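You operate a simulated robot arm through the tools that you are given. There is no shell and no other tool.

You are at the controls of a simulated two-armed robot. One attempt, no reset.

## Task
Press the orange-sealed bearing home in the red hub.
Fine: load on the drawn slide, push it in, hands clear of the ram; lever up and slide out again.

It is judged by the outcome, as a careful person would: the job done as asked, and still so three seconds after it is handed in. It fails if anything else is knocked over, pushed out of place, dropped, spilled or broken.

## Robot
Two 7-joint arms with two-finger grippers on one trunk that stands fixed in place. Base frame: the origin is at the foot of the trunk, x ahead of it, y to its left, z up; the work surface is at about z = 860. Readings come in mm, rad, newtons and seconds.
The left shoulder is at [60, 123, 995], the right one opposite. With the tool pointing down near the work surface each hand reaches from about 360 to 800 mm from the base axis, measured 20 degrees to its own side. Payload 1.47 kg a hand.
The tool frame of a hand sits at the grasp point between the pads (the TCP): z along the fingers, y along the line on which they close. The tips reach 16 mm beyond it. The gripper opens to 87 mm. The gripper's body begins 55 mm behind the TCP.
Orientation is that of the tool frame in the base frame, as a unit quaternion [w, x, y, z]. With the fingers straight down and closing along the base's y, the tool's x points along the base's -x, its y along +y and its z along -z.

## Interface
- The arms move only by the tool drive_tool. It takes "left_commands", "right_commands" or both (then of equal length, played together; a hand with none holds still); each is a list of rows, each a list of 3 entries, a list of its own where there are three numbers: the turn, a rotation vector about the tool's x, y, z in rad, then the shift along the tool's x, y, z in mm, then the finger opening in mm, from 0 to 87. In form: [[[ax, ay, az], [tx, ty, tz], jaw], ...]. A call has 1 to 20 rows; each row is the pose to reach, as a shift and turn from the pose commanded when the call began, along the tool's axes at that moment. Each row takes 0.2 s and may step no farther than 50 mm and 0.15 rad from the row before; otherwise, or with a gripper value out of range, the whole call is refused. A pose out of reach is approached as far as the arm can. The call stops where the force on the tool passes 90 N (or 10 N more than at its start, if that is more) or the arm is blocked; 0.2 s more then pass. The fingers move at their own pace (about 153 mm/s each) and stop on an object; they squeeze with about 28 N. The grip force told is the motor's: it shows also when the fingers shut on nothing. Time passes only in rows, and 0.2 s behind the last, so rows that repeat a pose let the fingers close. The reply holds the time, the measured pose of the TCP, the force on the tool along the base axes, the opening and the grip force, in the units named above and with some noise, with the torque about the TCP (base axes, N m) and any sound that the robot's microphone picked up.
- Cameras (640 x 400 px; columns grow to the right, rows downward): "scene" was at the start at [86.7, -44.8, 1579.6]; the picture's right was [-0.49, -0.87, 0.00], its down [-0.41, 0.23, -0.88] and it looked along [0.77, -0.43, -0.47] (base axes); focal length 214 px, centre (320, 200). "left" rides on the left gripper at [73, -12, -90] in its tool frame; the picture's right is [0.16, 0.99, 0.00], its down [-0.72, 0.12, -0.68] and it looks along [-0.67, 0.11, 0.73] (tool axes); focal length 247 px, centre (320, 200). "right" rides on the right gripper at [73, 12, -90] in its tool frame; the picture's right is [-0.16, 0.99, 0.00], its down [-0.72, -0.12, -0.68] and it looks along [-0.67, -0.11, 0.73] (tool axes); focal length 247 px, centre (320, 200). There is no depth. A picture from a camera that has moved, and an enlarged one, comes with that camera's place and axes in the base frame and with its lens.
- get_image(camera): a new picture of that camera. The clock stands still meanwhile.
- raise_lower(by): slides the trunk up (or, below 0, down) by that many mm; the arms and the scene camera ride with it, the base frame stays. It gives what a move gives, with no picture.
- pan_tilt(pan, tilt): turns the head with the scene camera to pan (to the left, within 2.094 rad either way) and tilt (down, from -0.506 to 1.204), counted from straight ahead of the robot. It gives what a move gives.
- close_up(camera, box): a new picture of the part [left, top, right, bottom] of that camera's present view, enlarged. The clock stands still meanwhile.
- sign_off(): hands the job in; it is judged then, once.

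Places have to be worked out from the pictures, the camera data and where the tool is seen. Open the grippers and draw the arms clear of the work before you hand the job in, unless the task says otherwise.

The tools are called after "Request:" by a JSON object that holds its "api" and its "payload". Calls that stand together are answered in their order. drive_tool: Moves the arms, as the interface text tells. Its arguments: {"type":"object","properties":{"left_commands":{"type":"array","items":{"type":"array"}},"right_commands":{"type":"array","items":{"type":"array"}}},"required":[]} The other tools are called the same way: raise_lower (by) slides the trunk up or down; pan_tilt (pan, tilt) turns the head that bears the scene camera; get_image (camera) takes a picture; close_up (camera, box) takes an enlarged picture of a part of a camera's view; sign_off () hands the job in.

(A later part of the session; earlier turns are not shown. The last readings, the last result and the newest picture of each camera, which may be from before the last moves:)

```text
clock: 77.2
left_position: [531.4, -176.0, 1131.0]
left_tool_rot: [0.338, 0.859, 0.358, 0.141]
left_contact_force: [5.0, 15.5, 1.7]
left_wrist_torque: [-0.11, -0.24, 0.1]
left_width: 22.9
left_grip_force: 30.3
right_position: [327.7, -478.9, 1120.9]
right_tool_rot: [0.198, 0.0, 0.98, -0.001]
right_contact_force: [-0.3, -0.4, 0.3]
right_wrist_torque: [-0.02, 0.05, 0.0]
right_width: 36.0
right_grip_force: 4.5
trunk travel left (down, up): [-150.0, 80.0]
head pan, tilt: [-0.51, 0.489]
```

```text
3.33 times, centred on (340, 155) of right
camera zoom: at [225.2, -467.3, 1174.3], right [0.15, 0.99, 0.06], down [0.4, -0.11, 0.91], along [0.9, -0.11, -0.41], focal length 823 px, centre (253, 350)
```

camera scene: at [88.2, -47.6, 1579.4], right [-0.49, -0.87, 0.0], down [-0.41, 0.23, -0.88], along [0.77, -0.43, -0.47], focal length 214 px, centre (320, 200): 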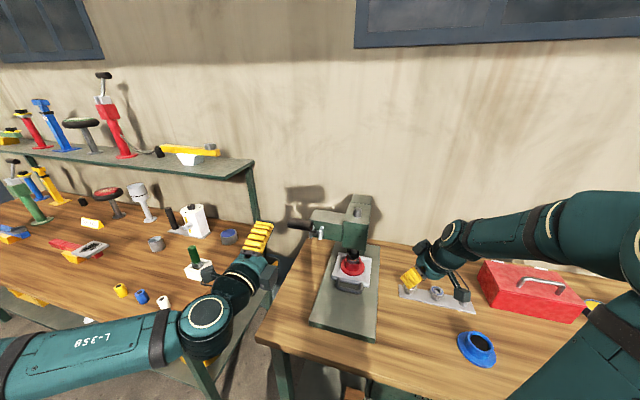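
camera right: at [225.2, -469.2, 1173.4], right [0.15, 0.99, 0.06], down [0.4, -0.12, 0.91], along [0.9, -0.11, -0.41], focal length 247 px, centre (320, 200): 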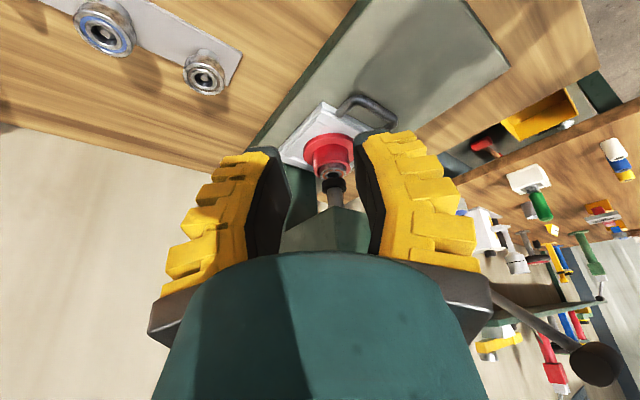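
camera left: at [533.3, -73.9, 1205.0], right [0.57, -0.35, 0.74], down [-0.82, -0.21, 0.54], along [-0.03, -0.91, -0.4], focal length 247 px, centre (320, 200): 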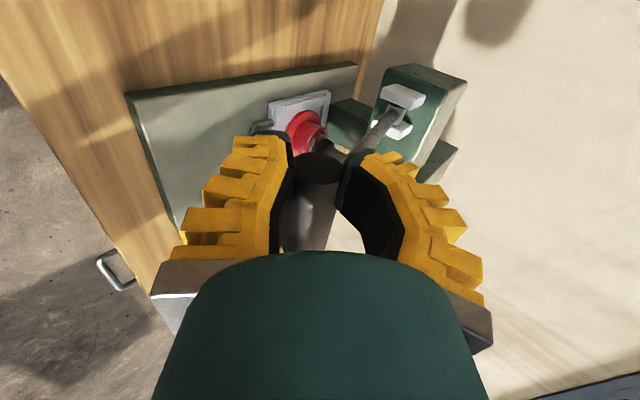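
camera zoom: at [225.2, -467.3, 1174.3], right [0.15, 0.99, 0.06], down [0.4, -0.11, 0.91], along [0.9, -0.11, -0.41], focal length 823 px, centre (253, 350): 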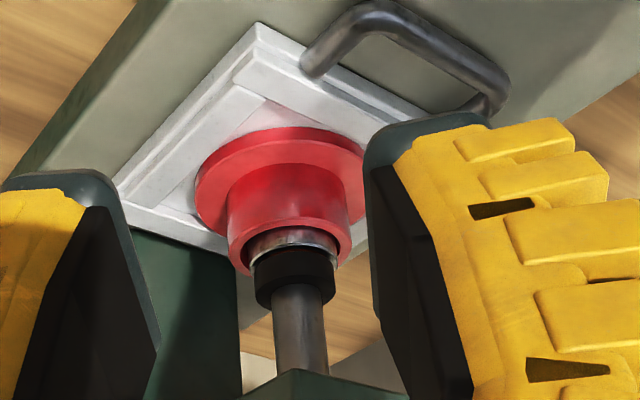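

The pad is on the bearing, and I'm still well under the load limit. I'll continue down to about horizontal.

Request:
{"api": "drive_tool", "payload": {"left_commands": [[[0, 0, 0], [1, -5, 4.1], 15], [[0, 0, 0], [1, -10, 8.3], 15], [[0, 0, 0], [1, -14.6, 12.5], 15], [[0, 0, 0], [1, -19.2, 16.8], 15], [[0, 0, 0], [1, -19.2, 16.8], 15]]}}

Request:
{"api": "close_up", "payload": {"camera": "scene", "box": [230, 190, 380, 300]}}

Request:
{"api": "close_up", "payload": {"camera": "right", "box": [290, 95, 390, 215]}}

```text
clock: 78.4
left_position: [525.8, -176.0, 1104.0]
left_tool_rot: [0.338, 0.86, 0.355, 0.138]
left_contact_force: [-1.6, 8.2, -3.1]
left_wrist_torque: [0.24, -0.04, -0.03]
left_width: 26.2
left_grip_force: 8.7
right_position: [326.8, -479.5, 1120.4]
right_tool_rot: [0.199, 0.0, 0.98, -0.001]
right_contact_force: [0.9, 0.2, -0.3]
right_wrist_torque: [0.04, -0.01, 0.02]
right_width: 36.0
right_grip_force: 4.3
trunk travel left (down, up): [-150.0, 80.0]
head pan, tilt: [-0.51, 0.489]
```

```text
3.64 times, centred on (305, 245) of scene
camera zoom: at [86.5, -44.4, 1579.5], right [-0.49, -0.87, 0.0], down [-0.41, 0.23, -0.88], along [0.77, -0.43, -0.47], focal length 780 px, centre (374, 36)
```

zoom: 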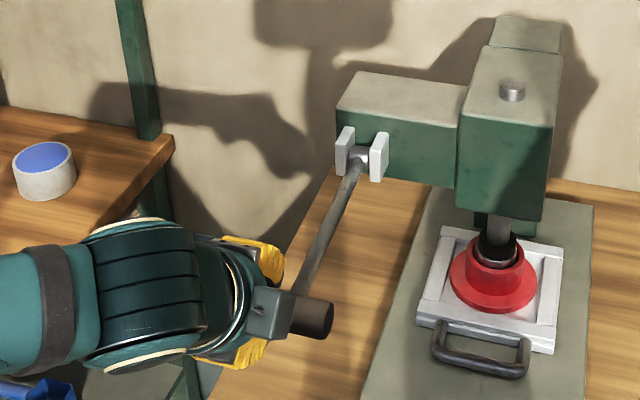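

```text
3.33 times, centred on (340, 155) of right
camera zoom: at [224.7, -468.9, 1173.7], right [0.15, 0.99, 0.06], down [0.4, -0.12, 0.91], along [0.9, -0.11, -0.41], focal length 823 px, centre (253, 350)
```

zoom: 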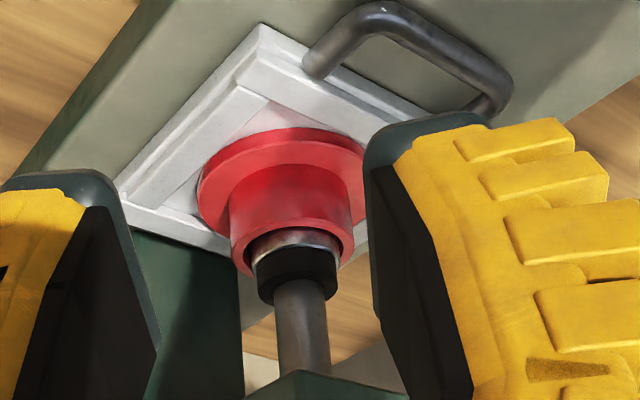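

The grip force reading dropped to 8.7 N, so I'll look at the left camera to see how the jaws are sitting on the grip.

Request:
{"api": "get_image", "payload": {"camera": "left"}}

Request:
{"api": "close_up", "payload": {"camera": "left", "box": [220, 100, 420, 260]}}

Request:
{"api": "close_up", "payload": {"camera": "scene", "box": [270, 240, 340, 300]}}

```text
taken
camera left: at [529.4, -75.3, 1162.3], right [0.62, -0.4, 0.67], down [-0.78, -0.24, 0.58], along [-0.07, -0.88, -0.46], focal length 247 px, centre (320, 200)
```

left: 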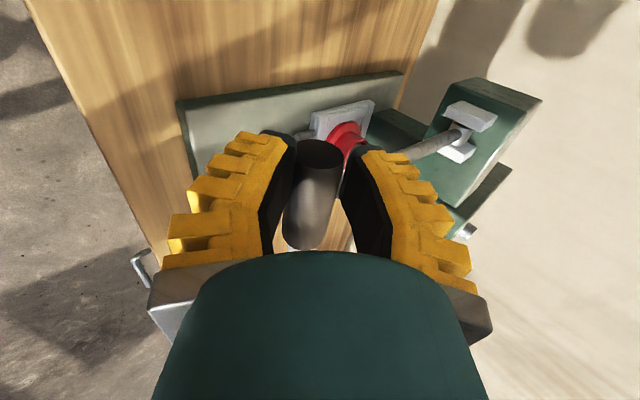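

```text
2.50 times, centred on (320, 180) of left
camera zoom: at [529.4, -75.3, 1162.3], right [0.62, -0.4, 0.67], down [-0.78, -0.24, 0.58], along [-0.07, -0.88, -0.46], focal length 617 px, centre (320, 250)
```

zoom: 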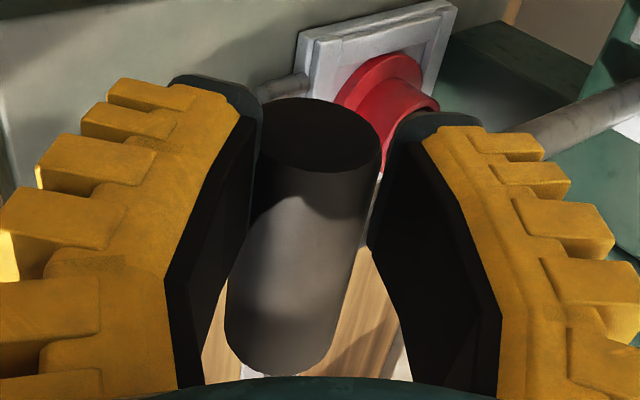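

```text
6.67 times, centred on (305, 270) of scene
camera zoom: at [86.5, -44.4, 1579.5], right [-0.49, -0.87, 0.0], down [-0.41, 0.23, -0.88], along [0.77, -0.43, -0.47], focal length 1430 px, centre (420, -267)
```

zoom: 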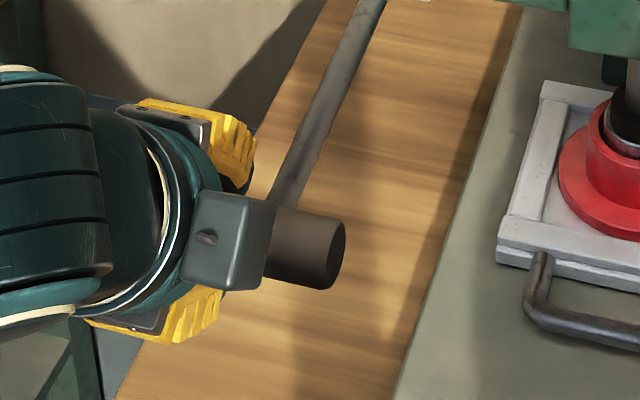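

The lever has come down with the hand to about horizontal. I'll look closely at the ram stud and pad to see how far the ram has actually gone.

Request:
{"api": "close_up", "payload": {"camera": "scene", "box": [325, 195, 385, 240]}}

Request:
{"api": "close_up", "payload": {"camera": "scene", "box": [335, 235, 385, 275]}}

Request:
{"api": "close_up", "payload": {"camera": "right", "box": [310, 145, 360, 195]}}

```text
8.89 times, centred on (355, 218) of scene
camera zoom: at [86.5, -44.4, 1579.5], right [-0.49, -0.87, 0.0], down [-0.41, 0.23, -0.88], along [0.77, -0.43, -0.47], focal length 1906 px, centre (9, 44)
```

zoom: 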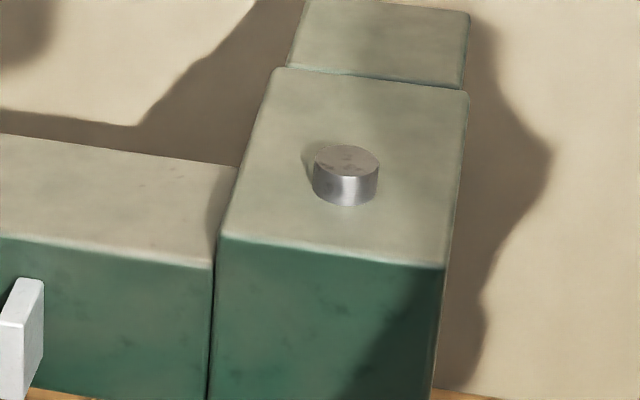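

```text
10.00 times, centred on (360, 255) of scene
camera zoom: at [86.5, -44.4, 1579.5], right [-0.49, -0.87, 0.0], down [-0.41, 0.23, -0.88], along [0.77, -0.43, -0.47], focal length 2145 px, centre (-80, -350)
```

zoom: 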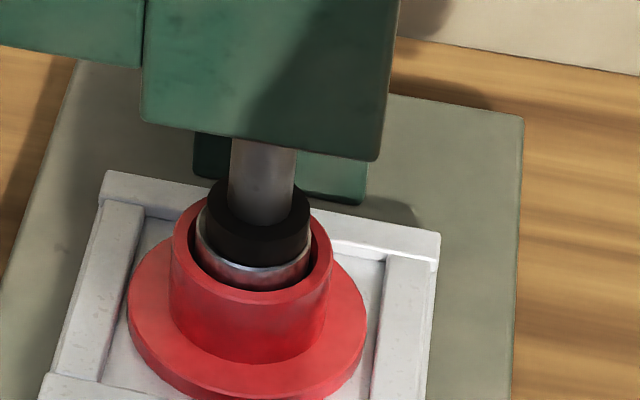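

```text
8.00 times, centred on (335, 170) of right
camera zoom: at [224.7, -468.9, 1173.7], right [0.15, 0.99, 0.06], down [0.4, -0.12, 0.91], along [0.9, -0.11, -0.41], focal length 1976 px, centre (200, 440)
```

zoom: 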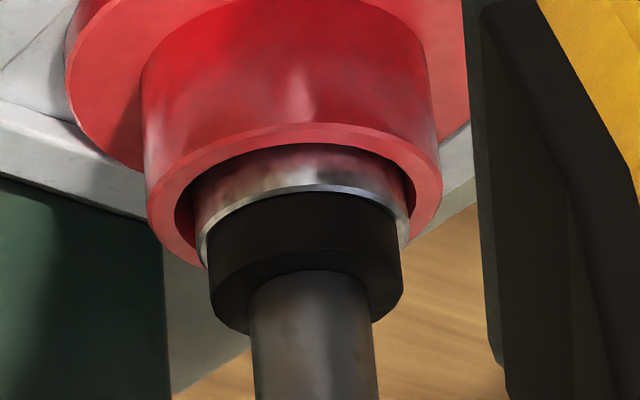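

The pad is seated on the bearing, which still stands about 8 mm proud. I'll hold for a moment to let the grip settle and re-read it.

Request:
{"api": "drive_tool", "payload": {"left_commands": [[[0, 0, 0], [0, 0, 0], 12], [[0, 0, 0], [0, 0, 0], 12], [[0, 0, 0], [0, 0, 0], 12]]}}

Request:
{"api": "close_up", "payload": {"camera": "left", "box": [220, 100, 420, 260]}}

```text
clock: 79.2
left_position: [524.6, -176.5, 1105.4]
left_tool_rot: [0.34, 0.859, 0.355, 0.14]
left_contact_force: [-14.1, 3.8, -3.1]
left_wrist_torque: [0.06, 0.25, -0.05]
left_width: 24.6
left_grip_force: 10.7
right_position: [325.4, -480.6, 1120.8]
right_tool_rot: [0.199, 0.0, 0.98, 0.0]
right_contact_force: [-0.5, 0.0, 0.3]
right_wrist_torque: [0.02, -0.03, -0.01]
right_width: 36.1
right_grip_force: 4.4
trunk travel left (down, up): [-150.0, 80.0]
head pan, tilt: [-0.51, 0.489]
```

```text
2.50 times, centred on (320, 180) of left
camera zoom: at [528.7, -75.0, 1163.5], right [0.62, -0.4, 0.67], down [-0.78, -0.24, 0.58], along [-0.07, -0.88, -0.46], focal length 617 px, centre (320, 250)
```

zoom: 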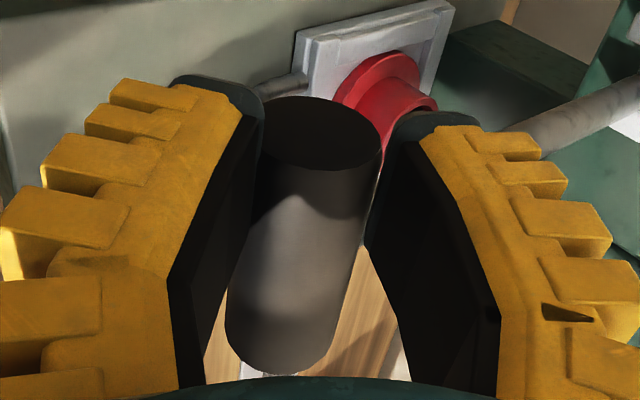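

The camera shows the grip has worked out toward the fingertips, so this hold won't carry pressing load. I'll open the jaws, see whether the lever stays, and re-approach to push down from above with closed fingertips.

Request:
{"api": "drive_tool", "payload": {"left_commands": [[[0, 0, 0], [0, 0, 0], 35], [[0, 0, 0], [0, 0, 0], 50], [[0, 0, 0], [0, 0, 0], 60], [[0, 0, 0], [0, 0, 0], 60]]}}

Request:
{"api": "get_image", "payload": {"camera": "left"}}

Request:
{"api": "close_up", "payload": {"camera": "scene", "box": [260, 195, 390, 300]}}

```text
clock: 80.2
left_position: [528.2, -175.7, 1105.7]
left_tool_rot: [0.339, 0.859, 0.356, 0.141]
left_contact_force: [-0.4, -0.4, -1.1]
left_wrist_torque: [-0.02, 0.01, 0.0]
left_width: 64.5
left_grip_force: 3.5
right_position: [327.1, -480.3, 1120.4]
right_tool_rot: [0.198, 0.0, 0.98, 0.001]
right_contact_force: [0.2, 0.2, -0.1]
right_wrist_torque: [0.01, 0.02, 0.0]
right_width: 36.1
right_grip_force: 4.6
trunk travel left (down, up): [-150.0, 80.0]
head pan, tilt: [-0.51, 0.489]
```

```text
taken
camera left: at [530.8, -74.6, 1162.9], right [0.62, -0.4, 0.67], down [-0.78, -0.24, 0.58], along [-0.07, -0.88, -0.46], focal length 247 px, centre (320, 200)
```

left: 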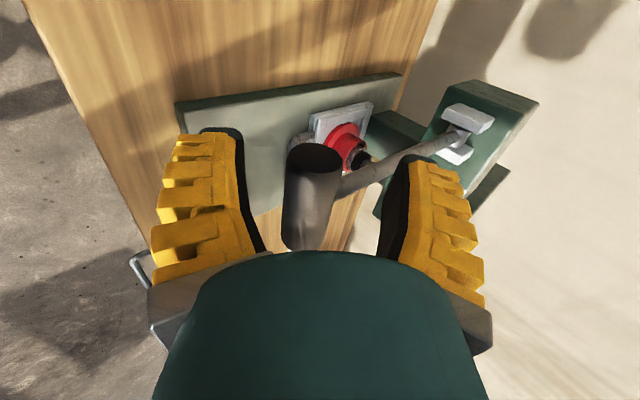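

```text
3.81 times, centred on (325, 248) of scene
camera zoom: at [86.9, -44.9, 1579.6], right [-0.49, -0.87, 0.0], down [-0.41, 0.23, -0.88], along [0.77, -0.43, -0.47], focal length 817 px, centre (301, 19)
```

zoom: 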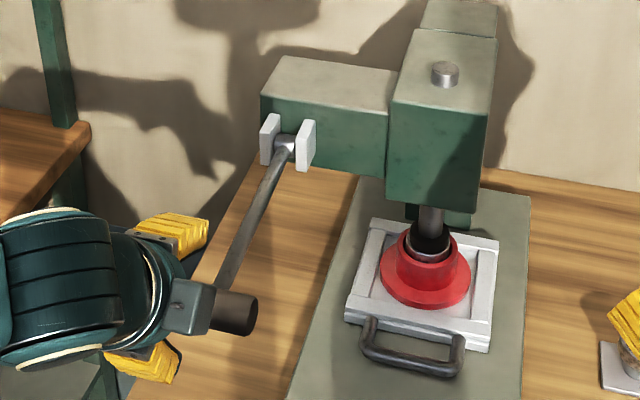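

The lever stays where it's left. I'll back the hand off, tilt it straight down over the outer half of the grip with the fingers closed, ready to press from above.

Request:
{"api": "drive_tool", "payload": {"left_commands": [[[0, 0, 0], [0, 0, -25], 60], [[0, 0, 0], [0, 0, -50], 60], [[0, 0, 0], [0, 0, -75], 60], [[0.125, 0, 0], [-0.6, 8.3, -69.5], 40], [[0.25, 0, 0], [-1.1, 16.5, -63.9], 20], [[0.375, 0, 0], [-1.7, 24.8, -58.4], 5], [[0.5, 0, 0], [-2.2, 33.1, -52.8], 0], [[0.625, 0, 0], [-2.8, 41.3, -47.3], 0], [[0.75, 0, 0], [-3.3, 49.6, -41.7], 0], [[0.75, 0, 0], [-3.3, 49.6, -41.7], 0]]}}

Request:
{"api": "get_image", "payload": {"camera": "left"}}

Request:
{"api": "close_up", "payload": {"camera": "scene", "box": [240, 190, 390, 300]}}

```text
clock: 82.4
left_position: [530.1, -184.2, 1170.5]
left_tool_rot: [0.0, 0.924, 0.383, 0.0]
left_contact_force: [0.0, 0.0, 0.4]
left_wrist_torque: [0.01, 0.0, 0.01]
left_width: 0.0
left_grip_force: 27.9
right_position: [326.0, -480.9, 1120.6]
right_tool_rot: [0.198, 0.001, 0.98, 0.0]
right_contact_force: [0.4, 0.0, 0.5]
right_wrist_torque: [-0.01, -0.01, -0.01]
right_width: 36.2
right_grip_force: 4.2
trunk travel left (down, up): [-150.0, 80.0]
head pan, tilt: [-0.51, 0.489]
```

```text
taken
camera left: at [573.9, -123.2, 1260.2], right [0.81, -0.59, 0.0], down [-0.43, -0.59, 0.68], along [-0.4, -0.55, -0.73], focal length 247 px, centre (320, 200)
```

left: 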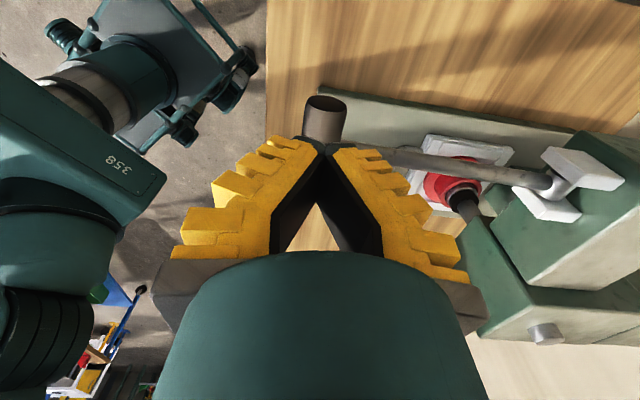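

```text
3.64 times, centred on (315, 245) of scene
camera zoom: at [86.4, -44.1, 1579.6], right [-0.49, -0.87, 0.0], down [-0.41, 0.23, -0.88], along [0.77, -0.43, -0.47], focal length 780 px, centre (338, 36)
```

zoom: 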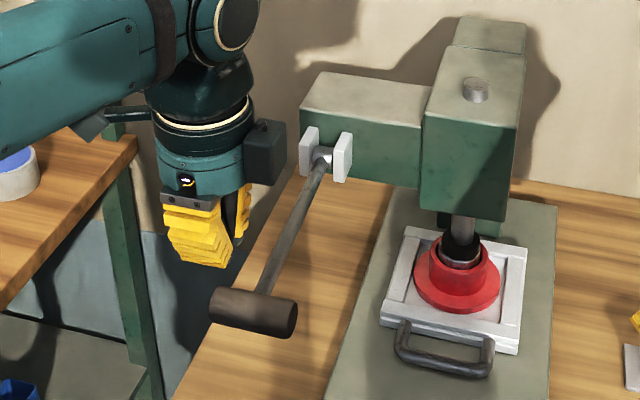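

The hand is straight down with a closed fist above the grip's outer half. I'll lower until the fingertips touch the top of the grip.

Request:
{"api": "drive_tool", "payload": {"left_commands": [[[0, 0, 0], [1, 3, 15], 0], [[0, 0, 0], [1, 3, 30], 0], [[0, 0, 0], [1, 3, 42], 0], [[0, 0, 0], [1, 3, 48], 0], [[0, 0, 0], [1, 3, 48], 0]]}}

Request:
{"api": "get_image", "payload": {"camera": "left"}}

Request:
{"api": "close_up", "payload": {"camera": "scene", "box": [260, 220, 340, 290]}}

```text
clock: 83.6
left_position: [534.0, -186.9, 1122.9]
left_tool_rot: [0.0, 0.924, 0.383, 0.001]
left_contact_force: [-0.2, -0.4, -0.5]
left_wrist_torque: [0.01, 0.0, -0.01]
left_width: 0.1
left_grip_force: 27.9
right_position: [326.3, -479.6, 1119.5]
right_tool_rot: [0.199, 0.0, 0.98, 0.0]
right_contact_force: [-0.5, -0.4, 0.4]
right_wrist_torque: [0.02, 0.01, 0.01]
right_width: 35.9
right_grip_force: 4.2
trunk travel left (down, up): [-150.0, 80.0]
head pan, tilt: [-0.51, 0.489]
```

```text
taken
camera left: at [577.7, -124.9, 1212.3], right [0.81, -0.59, 0.0], down [-0.43, -0.59, 0.68], along [-0.4, -0.55, -0.73], focal length 247 px, centre (320, 200)
```

left: 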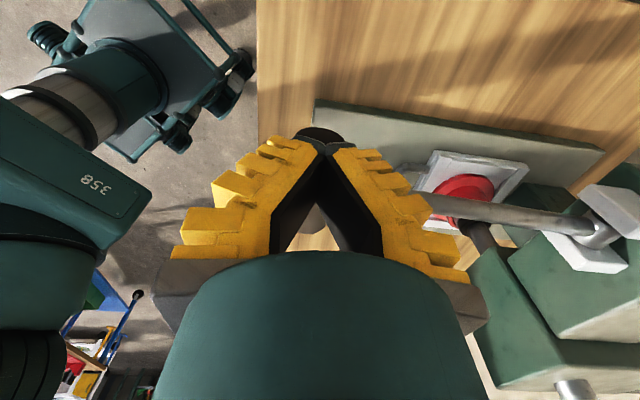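

```text
5.71 times, centred on (300, 255) of scene
camera zoom: at [86.7, -44.7, 1579.6], right [-0.49, -0.87, 0.0], down [-0.41, 0.23, -0.88], along [0.77, -0.43, -0.47], focal length 1226 px, centre (434, -114)
```

zoom: 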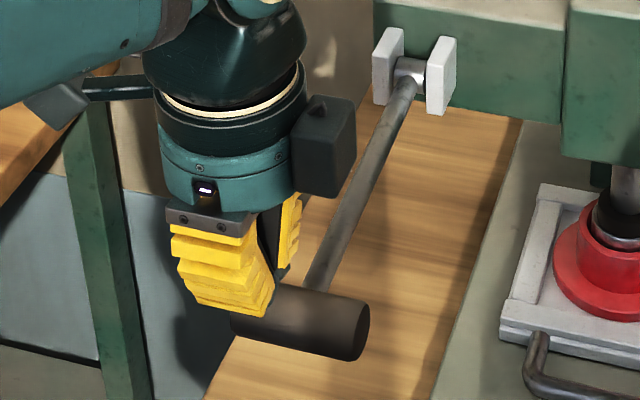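

The fingertips are just at the grip's top surface. I'll press down in small steps and watch the force build.

Request:
{"api": "drive_tool", "payload": {"left_commands": [[[0, 0, 0], [0, 0, 3], 0], [[0, 0, 0], [0, 0, 6], 0], [[0, 0, 0], [0, 0.3, 9], 0], [[0, 0, 0], [0, 0.5, 12], 0], [[0, 0, 0], [0, 0.5, 12], 0]]}}

Request:
{"api": "close_up", "payload": {"camera": "scene", "box": [260, 200, 390, 290]}}

Request:
{"api": "close_up", "payload": {"camera": "right", "box": [310, 145, 360, 195]}}

```text
clock: 84.8
left_position: [533.9, -184.4, 1112.0]
left_tool_rot: [0.001, 0.924, 0.383, 0.001]
left_contact_force: [-1.0, 1.3, 6.4]
left_wrist_torque: [-0.04, 0.04, -0.04]
left_width: 5.9
left_grip_force: 28.3
right_position: [327.2, -480.7, 1120.5]
right_tool_rot: [0.199, 0.001, 0.98, 0.0]
right_contact_force: [0.3, -1.0, -0.1]
right_wrist_torque: [0.01, 0.0, 0.02]
right_width: 36.3
right_grip_force: 4.6
trunk travel left (down, up): [-150.0, 80.0]
head pan, tilt: [-0.51, 0.489]
```

```text
4.44 times, centred on (325, 245) of scene
camera zoom: at [86.1, -44.5, 1579.6], right [-0.49, -0.87, 0.0], down [-0.41, 0.23, -0.88], along [0.77, -0.43, -0.47], focal length 953 px, centre (298, 0)
```

zoom: 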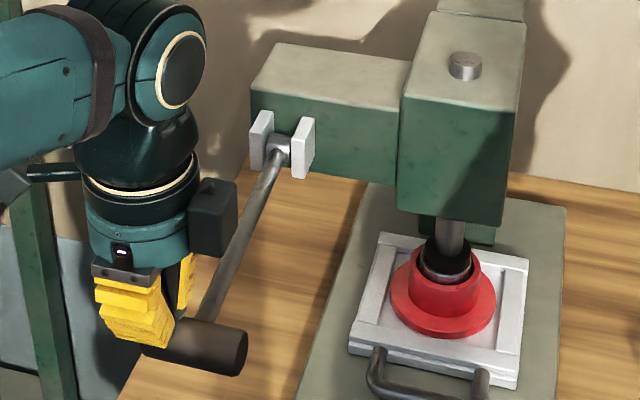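

```text
8.00 times, centred on (335, 170) of right
camera zoom: at [224.4, -468.9, 1173.8], right [0.15, 0.99, 0.06], down [0.4, -0.12, 0.91], along [0.9, -0.11, -0.41], focal length 1976 px, centre (200, 440)
```

zoom: 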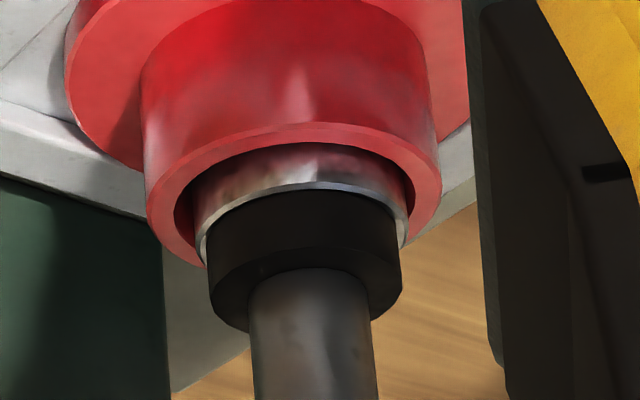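

The cylinder is wedging my two fingertips apart because they close across it. I'll lift, yaw the hand 90° so the closed fingertips sit side by side along the grip, and press again.

Request:
{"api": "drive_tool", "payload": {"left_commands": [[[0, 0, 0], [0, 0, -14], 0], [[0, 0, 0], [0, 0, -28], 0], [[0, 0, -0.143], [0.2, 0, -28], 0], [[0, 0, -0.286], [0.4, 0, -28], 0], [[0, 0, -0.428], [0.6, 0, -28], 0], [[0, 0, -0.571], [0.8, 0, -28], 0], [[0, 0, -0.714], [1, 0, -28], 0], [[0, 0, -0.857], [1.2, 0, -28], 0], [[0, 0, -1.0], [1.4, 0, -28], 0], [[0, 0, -1.142], [1.6, 0, -28], 0], [[0, 0, -1.285], [1.8, 0, -28], 0], [[0, 0, -1.428], [2, 0, -28], 0], [[0, 0, -1.571], [2, 0, -28], 0], [[0, 0, -1.571], [2, 0, -28], 0]]}}

Request:
{"api": "get_image", "payload": {"camera": "left"}}

Request:
{"api": "close_up", "payload": {"camera": "scene", "box": [250, 190, 390, 290]}}

```text
clock: 87.8
left_position: [535.5, -183.8, 1138.3]
left_tool_rot: [0.0, 0.38, 0.925, 0.001]
left_contact_force: [0.8, 0.4, 0.1]
left_wrist_torque: [0.0, -0.01, -0.04]
left_width: 0.0
left_grip_force: 27.3
right_position: [326.2, -479.6, 1120.4]
right_tool_rot: [0.198, 0.0, 0.98, 0.0]
right_contact_force: [0.2, -0.5, -0.6]
right_wrist_torque: [0.01, 0.0, 0.02]
right_width: 36.0
right_grip_force: 3.8
trunk travel left (down, up): [-150.0, 80.0]
head pan, tilt: [-0.51, 0.489]
```

```text
taken
camera left: at [476.5, -140.2, 1227.6], right [0.58, 0.81, 0.0], down [0.59, -0.43, 0.68], along [0.55, -0.4, -0.73], focal length 247 px, centre (320, 200)
```

left: 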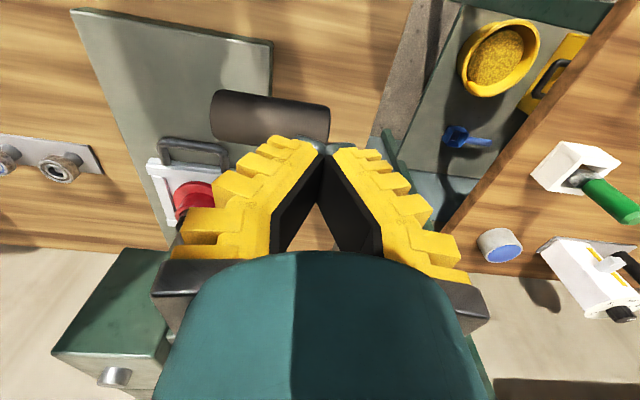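

```text
4.00 times, centred on (320, 240) of scene
camera zoom: at [86.7, -44.8, 1579.6], right [-0.49, -0.87, 0.0], down [-0.41, 0.23, -0.88], along [0.77, -0.43, -0.47], focal length 858 px, centre (320, 40)
```

zoom: 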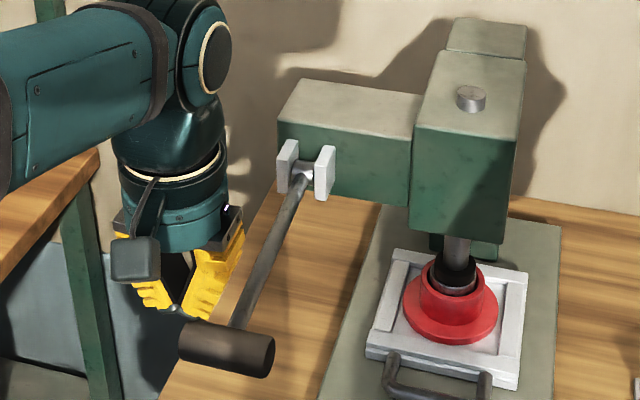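

The fist is now aligned along the grip. I'll trim 3 mm inward in q and press down in steps.

Request:
{"api": "drive_tool", "payload": {"left_commands": [[[0, 0, 0], [1, -3, 8], 0], [[0, 0, 0], [1, -3, 16], 0], [[0, 0, 0], [1, -3, 21], 0], [[0, 0, 0], [1, -3, 26], 0], [[0, 0, 0], [1, -3, 30], 0], [[0, 0, 0], [1, -3, 30], 0]]}}

Request:
{"api": "close_up", "payload": {"camera": "scene", "box": [250, 190, 390, 290]}}

Request:
{"api": "close_up", "payload": {"camera": "right", "box": [310, 145, 360, 195]}}

```text
clock: 89.2
left_position: [532.7, -185.8, 1108.9]
left_tool_rot: [0.002, 0.381, 0.924, -0.001]
left_contact_force: [3.5, -2.3, 6.6]
left_wrist_torque: [-0.04, -0.06, 0.01]
left_width: 6.2
left_grip_force: 28.0
right_position: [327.8, -479.6, 1119.7]
right_tool_rot: [0.198, 0.0, 0.98, 0.0]
right_contact_force: [0.0, -0.1, -0.2]
right_wrist_torque: [0.0, 0.01, 0.0]
right_width: 36.0
right_grip_force: 4.6
trunk travel left (down, up): [-150.0, 80.0]
head pan, tilt: [-0.51, 0.489]
```

```text
4.00 times, centred on (320, 240) of scene
camera zoom: at [86.6, -44.9, 1579.6], right [-0.49, -0.87, 0.0], down [-0.41, 0.23, -0.88], along [0.77, -0.43, -0.47], focal length 858 px, centre (320, 40)
```

zoom: 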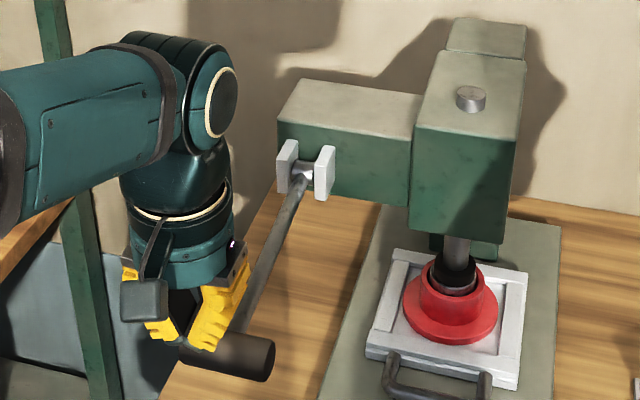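

```text
8.00 times, centred on (335, 170) of right
camera zoom: at [224.7, -469.2, 1173.6], right [0.15, 0.99, 0.06], down [0.4, -0.12, 0.91], along [0.9, -0.11, -0.41], focal length 1976 px, centre (200, 440)
```

zoom: 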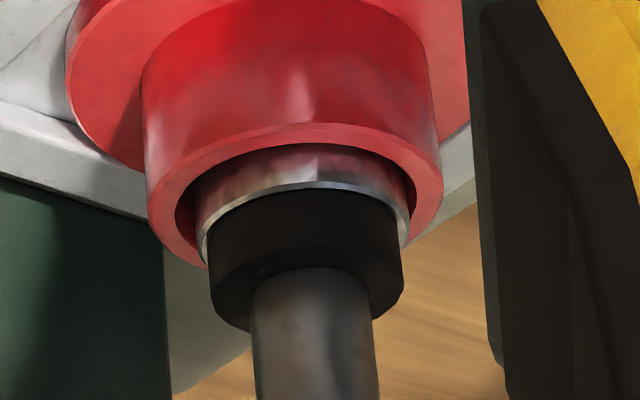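

The outer finger is catching the end of the grip. I'll lift slightly and move 7 mm inward so both tips land on the cylinder.

Request:
{"api": "drive_tool", "payload": {"left_commands": [[[0, 0, 0], [0, 0, -8], 0], [[0, 0, 0], [0, 0, -14], 0], [[0, 0, 0], [0, -4, -14], 0], [[0, 0, 0], [0, -7.5, -12], 0], [[0, 0, 0], [0, -7.5, -6], 0], [[0, 0, 0], [0, -7.5, 0], 0], [[0, 0, 0], [0, -7.5, 0], 0]]}}

Request:
{"api": "get_image", "payload": {"camera": "left"}}

Request:
{"api": "close_up", "payload": {"camera": "scene", "box": [250, 210, 350, 290]}}

```text
clock: 90.8
left_position: [528.1, -190.6, 1109.0]
left_tool_rot: [0.001, 0.382, 0.924, -0.001]
left_contact_force: [-0.6, 0.0, 3.9]
left_wrist_torque: [-0.01, 0.0, 0.02]
left_width: 6.2
left_grip_force: 28.3
right_position: [327.1, -480.0, 1120.7]
right_tool_rot: [0.199, 0.0, 0.98, -0.001]
right_contact_force: [0.1, -0.1, -0.4]
right_wrist_torque: [0.0, -0.02, -0.01]
right_width: 36.1
right_grip_force: 4.9
trunk travel left (down, up): [-150.0, 80.0]
head pan, tilt: [-0.51, 0.489]
```

```text
taken
camera left: at [467.8, -147.2, 1198.7], right [0.59, 0.81, 0.0], down [0.59, -0.43, 0.68], along [0.55, -0.4, -0.73], focal length 247 px, centre (320, 200)
```

left: 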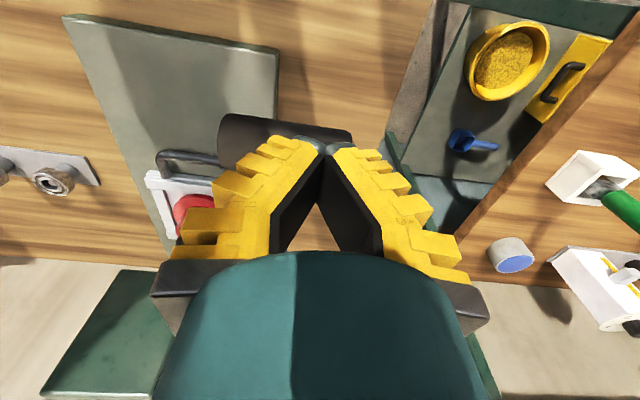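

```text
5.00 times, centred on (300, 250) of scene
camera zoom: at [86.5, -44.8, 1579.6], right [-0.49, -0.87, 0.0], down [-0.41, 0.23, -0.88], along [0.77, -0.43, -0.47], focal length 1072 px, centre (420, -50)
```

zoom: 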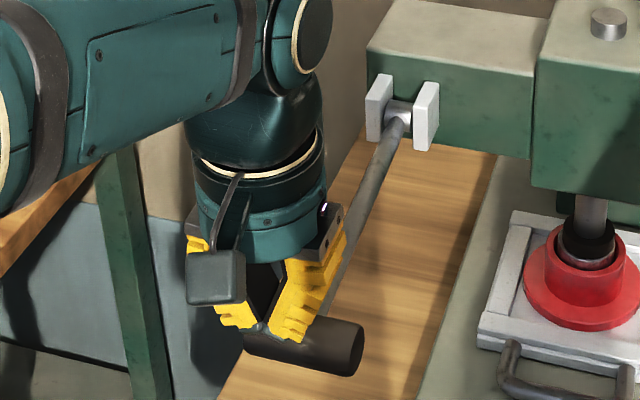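

Both tips sit on the cylinder now. I'll press down another 20 mm, following the arc, and read the force.

Request:
{"api": "drive_tool", "payload": {"left_commands": [[[0, 0, 0], [0, 0, 4], 0], [[0, 0, 0], [-0.5, 0, 8], 0], [[0, 0, 0], [-1, 0, 12], 0], [[0, 0, 0], [-1.7, 0, 16], 0], [[0, 0, 0], [-2.5, 0, 20], 0], [[0, 0, 0], [-2.5, 0, 20], 0]]}}

Request:
{"api": "close_up", "payload": {"camera": "scene", "box": [250, 190, 390, 290]}}

Request:
{"api": "close_up", "payload": {"camera": "right", "box": [310, 145, 360, 195]}}

```text
clock: 92.2
left_position: [528.3, -192.7, 1088.4]
left_tool_rot: [0.0, 0.382, 0.924, 0.001]
left_contact_force: [3.8, 1.0, 5.1]
left_wrist_torque: [-0.06, -0.04, 0.02]
left_width: 5.8
left_grip_force: 28.5
right_position: [327.6, -480.5, 1119.8]
right_tool_rot: [0.199, 0.0, 0.98, 0.0]
right_contact_force: [-0.1, 1.2, 0.1]
right_wrist_torque: [-0.01, -0.03, 0.04]
right_width: 35.9
right_grip_force: 4.5
trunk travel left (down, up): [-150.0, 80.0]
head pan, tilt: [-0.51, 0.489]
```

```text
4.00 times, centred on (320, 240) of scene
camera zoom: at [86.8, -44.6, 1579.6], right [-0.49, -0.87, 0.0], down [-0.41, 0.23, -0.88], along [0.77, -0.43, -0.47], focal length 858 px, centre (320, 40)
```

zoom: 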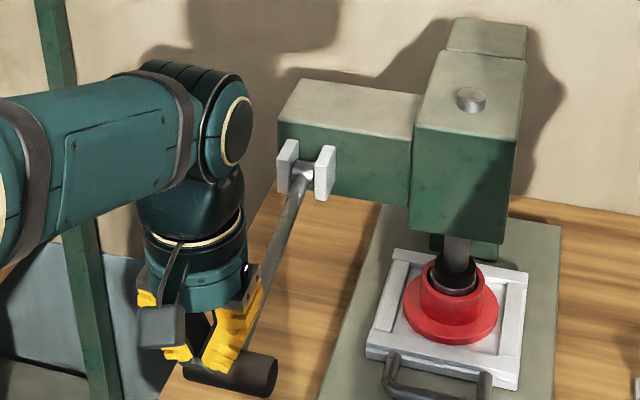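

```text
8.00 times, centred on (335, 170) of right
camera zoom: at [224.9, -469.0, 1173.6], right [0.15, 0.99, 0.06], down [0.4, -0.12, 0.91], along [0.9, -0.11, -0.41], focal length 1976 px, centre (200, 440)
```

zoom: 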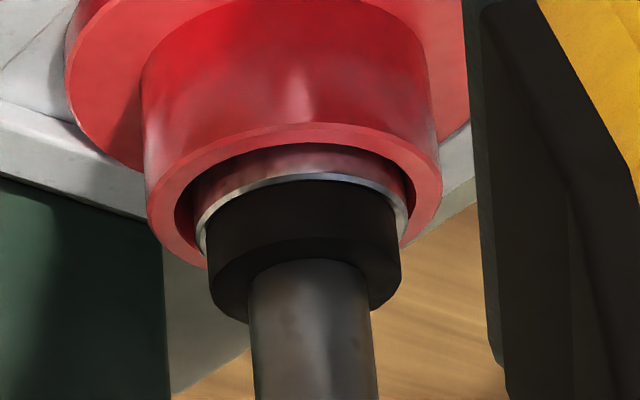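

The bearing is pressing in at very low force, and its edge is sinking into the hub. I'll continue down the arc.

Request:
{"api": "drive_tool", "payload": {"left_commands": [[[0, 0, 0], [-0.9, 0, 4.5], 0], [[0, 0, 0], [-1.9, 0, 9], 0], [[0, 0, 0], [-3, 0, 13.5], 0], [[0, 0, 0], [-4.2, 0, 18], 0], [[0, 0, 0], [-5.5, 0, 22.5], 0], [[0, 0, 0], [-7, 0, 27], 0], [[0, 0, 0], [-7, 0, 27], 0]]}}

Request:
{"api": "close_up", "payload": {"camera": "scene", "box": [250, 190, 390, 290]}}

Request:
{"api": "close_up", "payload": {"camera": "right", "box": [310, 145, 360, 195]}}

Request:
{"api": "get_image", "payload": {"camera": "left"}}

```text
clock: 93.8
left_position: [533.5, -196.5, 1063.0]
left_tool_rot: [0.0, 0.383, 0.924, -0.001]
left_contact_force: [-2.3, -2.0, 4.5]
left_wrist_torque: [-0.03, 0.01, 0.0]
left_width: 6.1
left_grip_force: 28.1
right_position: [326.3, -480.3, 1119.4]
right_tool_rot: [0.199, 0.0, 0.98, 0.0]
right_contact_force: [0.8, 0.1, 0.3]
right_wrist_torque: [-0.02, 0.02, 0.01]
right_width: 35.9
right_grip_force: 4.7
trunk travel left (down, up): [-150.0, 80.0]
head pan, tilt: [-0.51, 0.489]
```

```text
4.00 times, centred on (320, 240) of scene
camera zoom: at [85.9, -44.8, 1579.6], right [-0.49, -0.87, 0.0], down [-0.41, 0.23, -0.88], along [0.77, -0.43, -0.47], focal length 858 px, centre (320, 40)
```

zoom: 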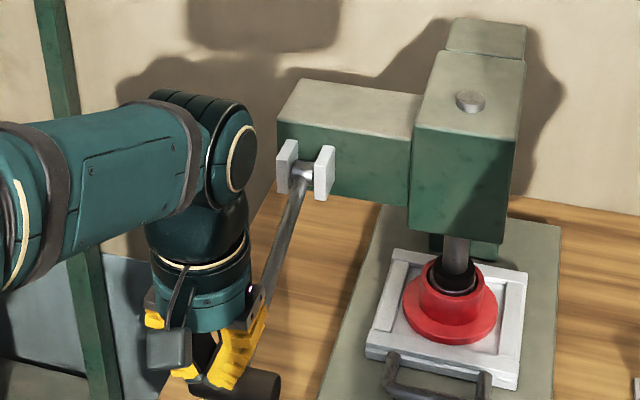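

```text
8.00 times, centred on (335, 170) of right
camera zoom: at [224.2, -469.1, 1173.7], right [0.15, 0.99, 0.06], down [0.4, -0.12, 0.91], along [0.9, -0.11, -0.41], focal length 1976 px, centre (200, 440)
```

zoom: 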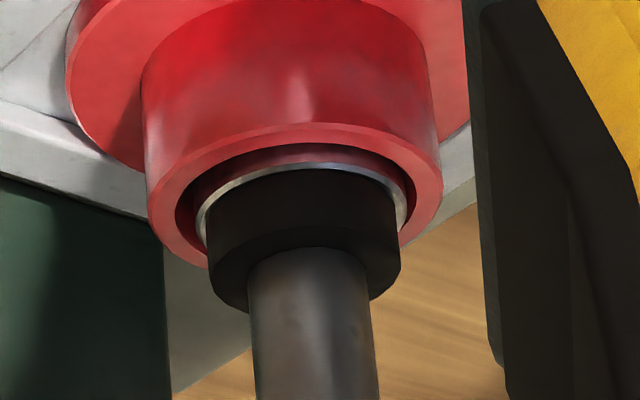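

```text
taken
camera left: at [473.9, -153.3, 1151.6], right [0.59, 0.81, 0.0], down [0.59, -0.43, 0.68], along [0.55, -0.4, -0.73], focal length 247 px, centre (320, 200)
```

left: 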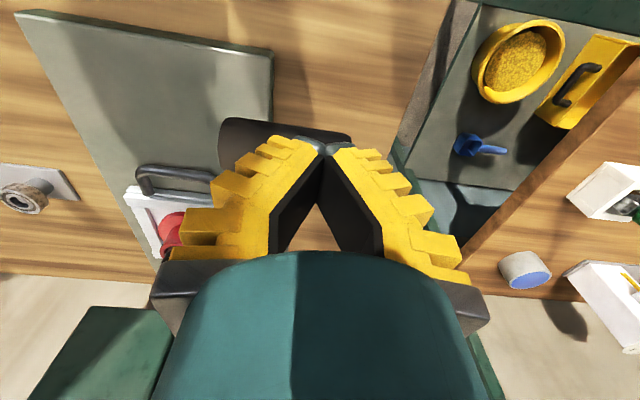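

The bearing is going in steadily with no jamming. I'll continue pressing.

Request:
{"api": "drive_tool", "payload": {"left_commands": [[[0, 0, 0], [-1.5, 0, 4.5], 0], [[0, 0, 0], [-3.1, 0, 9], 0], [[0, 0, 0], [-4.8, 0, 13.5], 0], [[0, 0, 0], [-6.6, 0, 18], 0], [[0, 0, 0], [-8.6, 0, 22.5], 0], [[0, 0, 0], [-10.8, 0, 27], 0], [[0, 0, 0], [-10.8, 0, 27], 0]]}}

Request:
{"api": "close_up", "payload": {"camera": "scene", "box": [250, 190, 390, 300]}}

Request:
{"api": "close_up", "payload": {"camera": "right", "box": [310, 145, 360, 195]}}

Request:
{"api": "get_image", "payload": {"camera": "left"}}

```text
clock: 95.4
left_position: [541.1, -204.6, 1035.4]
left_tool_rot: [0.001, 0.382, 0.924, 0.0]
left_contact_force: [-2.6, 0.4, 4.5]
left_wrist_torque: [0.02, 0.01, -0.01]
left_width: 6.0
left_grip_force: 28.6
right_position: [325.7, -481.0, 1121.5]
right_tool_rot: [0.199, 0.0, 0.98, 0.0]
right_contact_force: [0.7, 0.1, 0.1]
right_wrist_torque: [0.02, 0.01, 0.01]
right_width: 35.9
right_grip_force: 4.7
trunk travel left (down, up): [-150.0, 80.0]
head pan, tilt: [-0.51, 0.489]
```

```text
3.64 times, centred on (320, 245) of scene
camera zoom: at [86.0, -44.5, 1579.6], right [-0.49, -0.87, 0.0], down [-0.41, 0.23, -0.88], along [0.77, -0.43, -0.47], focal length 780 px, centre (320, 36)
```

zoom: 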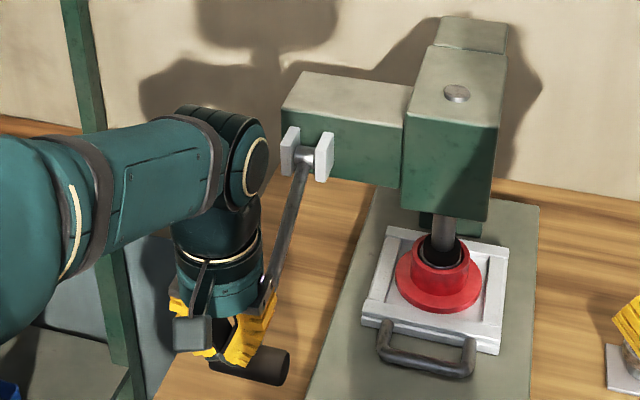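

```text
8.00 times, centred on (335, 170) of right
camera zoom: at [224.4, -468.9, 1173.8], right [0.15, 0.99, 0.06], down [0.4, -0.12, 0.91], along [0.9, -0.11, -0.41], focal length 1976 px, centre (200, 440)
```

zoom: 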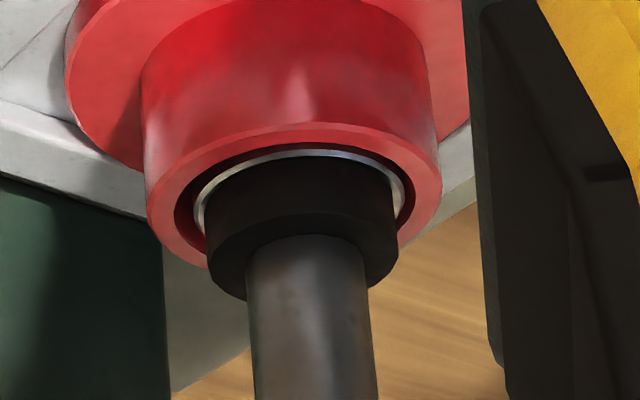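

```text
taken
camera left: at [481.4, -160.5, 1124.0], right [0.59, 0.81, 0.0], down [0.59, -0.43, 0.68], along [0.55, -0.4, -0.73], focal length 247 px, centre (320, 200)
```

left: 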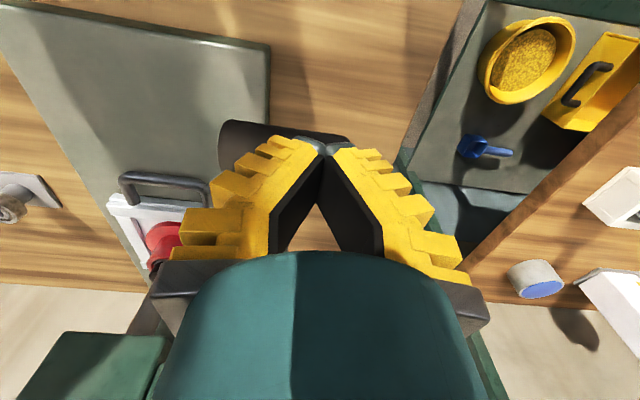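

The bearing's edge is now about level with the hub rim and force is still low. I'll keep going until it bottoms.

Request:
{"api": "drive_tool", "payload": {"left_commands": [[[0, 0, 0], [-2.2, 0, 4.4], 0], [[0, 0, 0], [-4.6, 0, 8.8], 0], [[0, 0, 0], [-7.1, 0, 13.2], 0], [[0, 0, 0], [-9.8, 0, 17.6], 0], [[0, 0, 0], [-12.6, 0, 22], 0], [[0, 0, 0], [-15.5, 0, 26], 0], [[0, 0, 0], [-15.5, 0, 26], 0]]}}

Request:
{"api": "close_up", "payload": {"camera": "scene", "box": [250, 190, 390, 300]}}

Request:
{"api": "close_up", "payload": {"camera": "right", "box": [310, 145, 360, 195]}}

Request:
{"api": "get_image", "payload": {"camera": "left"}}

```text
clock: 97.0
left_position: [551.7, -214.8, 1009.8]
left_tool_rot: [0.002, 0.382, 0.924, -0.001]
left_contact_force: [-9.2, 7.7, 19.4]
left_wrist_torque: [-0.07, 0.02, -0.04]
left_width: 5.9
left_grip_force: 28.4
right_position: [324.3, -478.3, 1122.1]
right_tool_rot: [0.199, 0.001, 0.98, -0.001]
right_contact_force: [0.2, 0.2, 0.4]
right_wrist_torque: [-0.01, 0.01, 0.0]
right_width: 36.2
right_grip_force: 4.6
trunk travel left (down, up): [-150.0, 80.0]
head pan, tilt: [-0.51, 0.489]
```

```text
3.64 times, centred on (320, 245) of scene
camera zoom: at [83.8, -43.1, 1579.9], right [-0.49, -0.87, 0.0], down [-0.41, 0.23, -0.88], along [0.77, -0.43, -0.47], focal length 780 px, centre (320, 36)
```

zoom: 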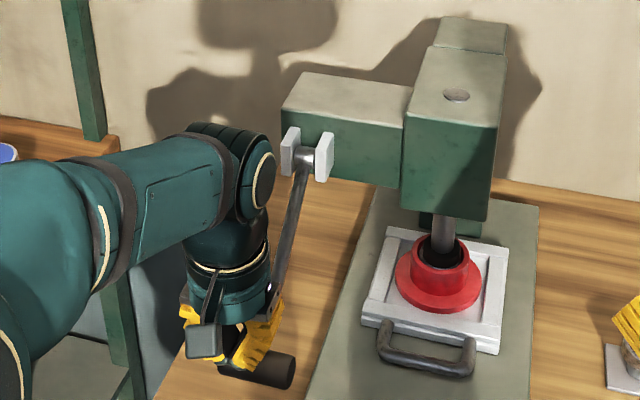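

```text
8.00 times, centred on (335, 170) of right
camera zoom: at [222.8, -467.9, 1174.7], right [0.15, 0.99, 0.06], down [0.4, -0.12, 0.91], along [0.9, -0.11, -0.41], focal length 1976 px, centre (200, 440)
```

zoom: 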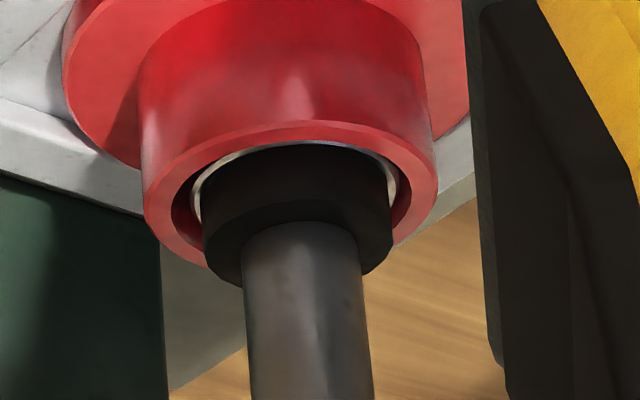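

```text
taken
camera left: at [492.1, -171.1, 1099.1], right [0.59, 0.81, 0.0], down [0.59, -0.43, 0.68], along [0.55, -0.4, -0.73], focal length 247 px, centre (320, 200)
```

left: 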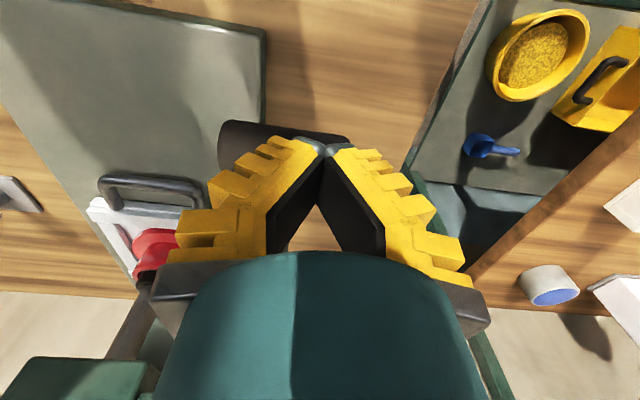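

The force has risen to 19 N, so the bearing is in the tight fit or nearing its seat. I'll continue in small steps and watch for a firm stop.

Request:
{"api": "drive_tool", "payload": {"left_commands": [[[0, 0, 0], [-2.1, 0, 3], 0], [[0, 0, 0], [-4.3, 0, 6], 0], [[0, 0, 0], [-6.5, 0, 9], 0], [[0, 0, 0], [-8.8, 0, 12], 0], [[0, 0, 0], [-8.8, 0, 12], 0]]}}

Request:
{"api": "close_up", "payload": {"camera": "scene", "box": [250, 190, 390, 300]}}

Request:
{"api": "close_up", "payload": {"camera": "right", "box": [310, 145, 360, 195]}}

```text
clock: 98.2
left_position: [555.3, -220.4, 999.7]
left_tool_rot: [0.004, 0.381, 0.924, -0.001]
left_contact_force: [-13.6, 16.2, 36.0]
left_wrist_torque: [-0.27, 0.08, -0.3]
left_width: 6.0
left_grip_force: 28.1
right_position: [323.6, -477.3, 1122.5]
right_tool_rot: [0.2, 0.0, 0.98, 0.0]
right_contact_force: [-0.2, -0.6, 0.0]
right_wrist_torque: [0.01, -0.04, 0.0]
right_width: 36.1
right_grip_force: 4.1
trunk travel left (down, up): [-150.0, 80.0]
head pan, tilt: [-0.51, 0.489]
```

```text
3.64 times, centred on (320, 245) of scene
camera zoom: at [81.9, -41.3, 1580.1], right [-0.49, -0.87, 0.0], down [-0.41, 0.23, -0.88], along [0.77, -0.43, -0.47], focal length 780 px, centre (320, 36)
```

zoom: 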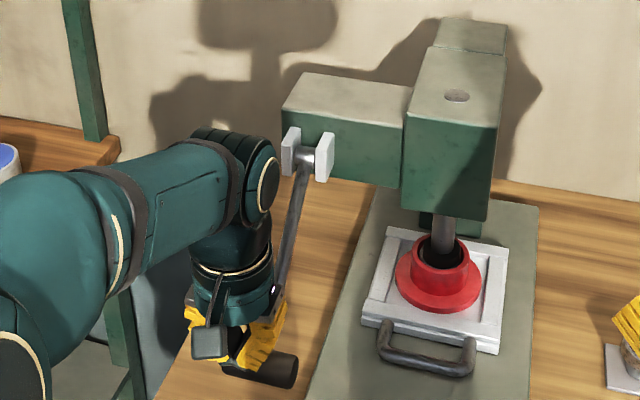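

```text
8.00 times, centred on (335, 170) of right
camera zoom: at [221.4, -466.6, 1175.5], right [0.15, 0.99, 0.06], down [0.4, -0.11, 0.91], along [0.91, -0.11, -0.41], focal length 1976 px, centre (200, 440)
```

zoom: 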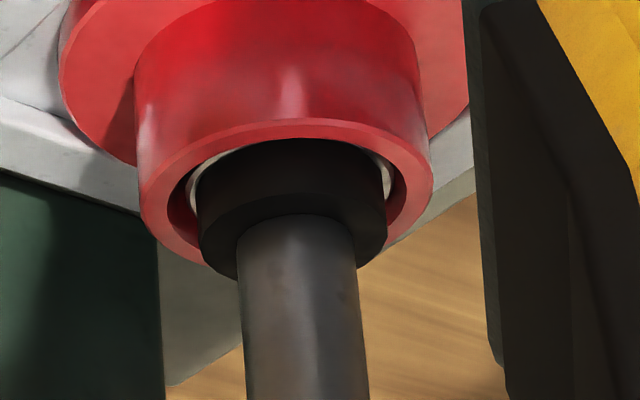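

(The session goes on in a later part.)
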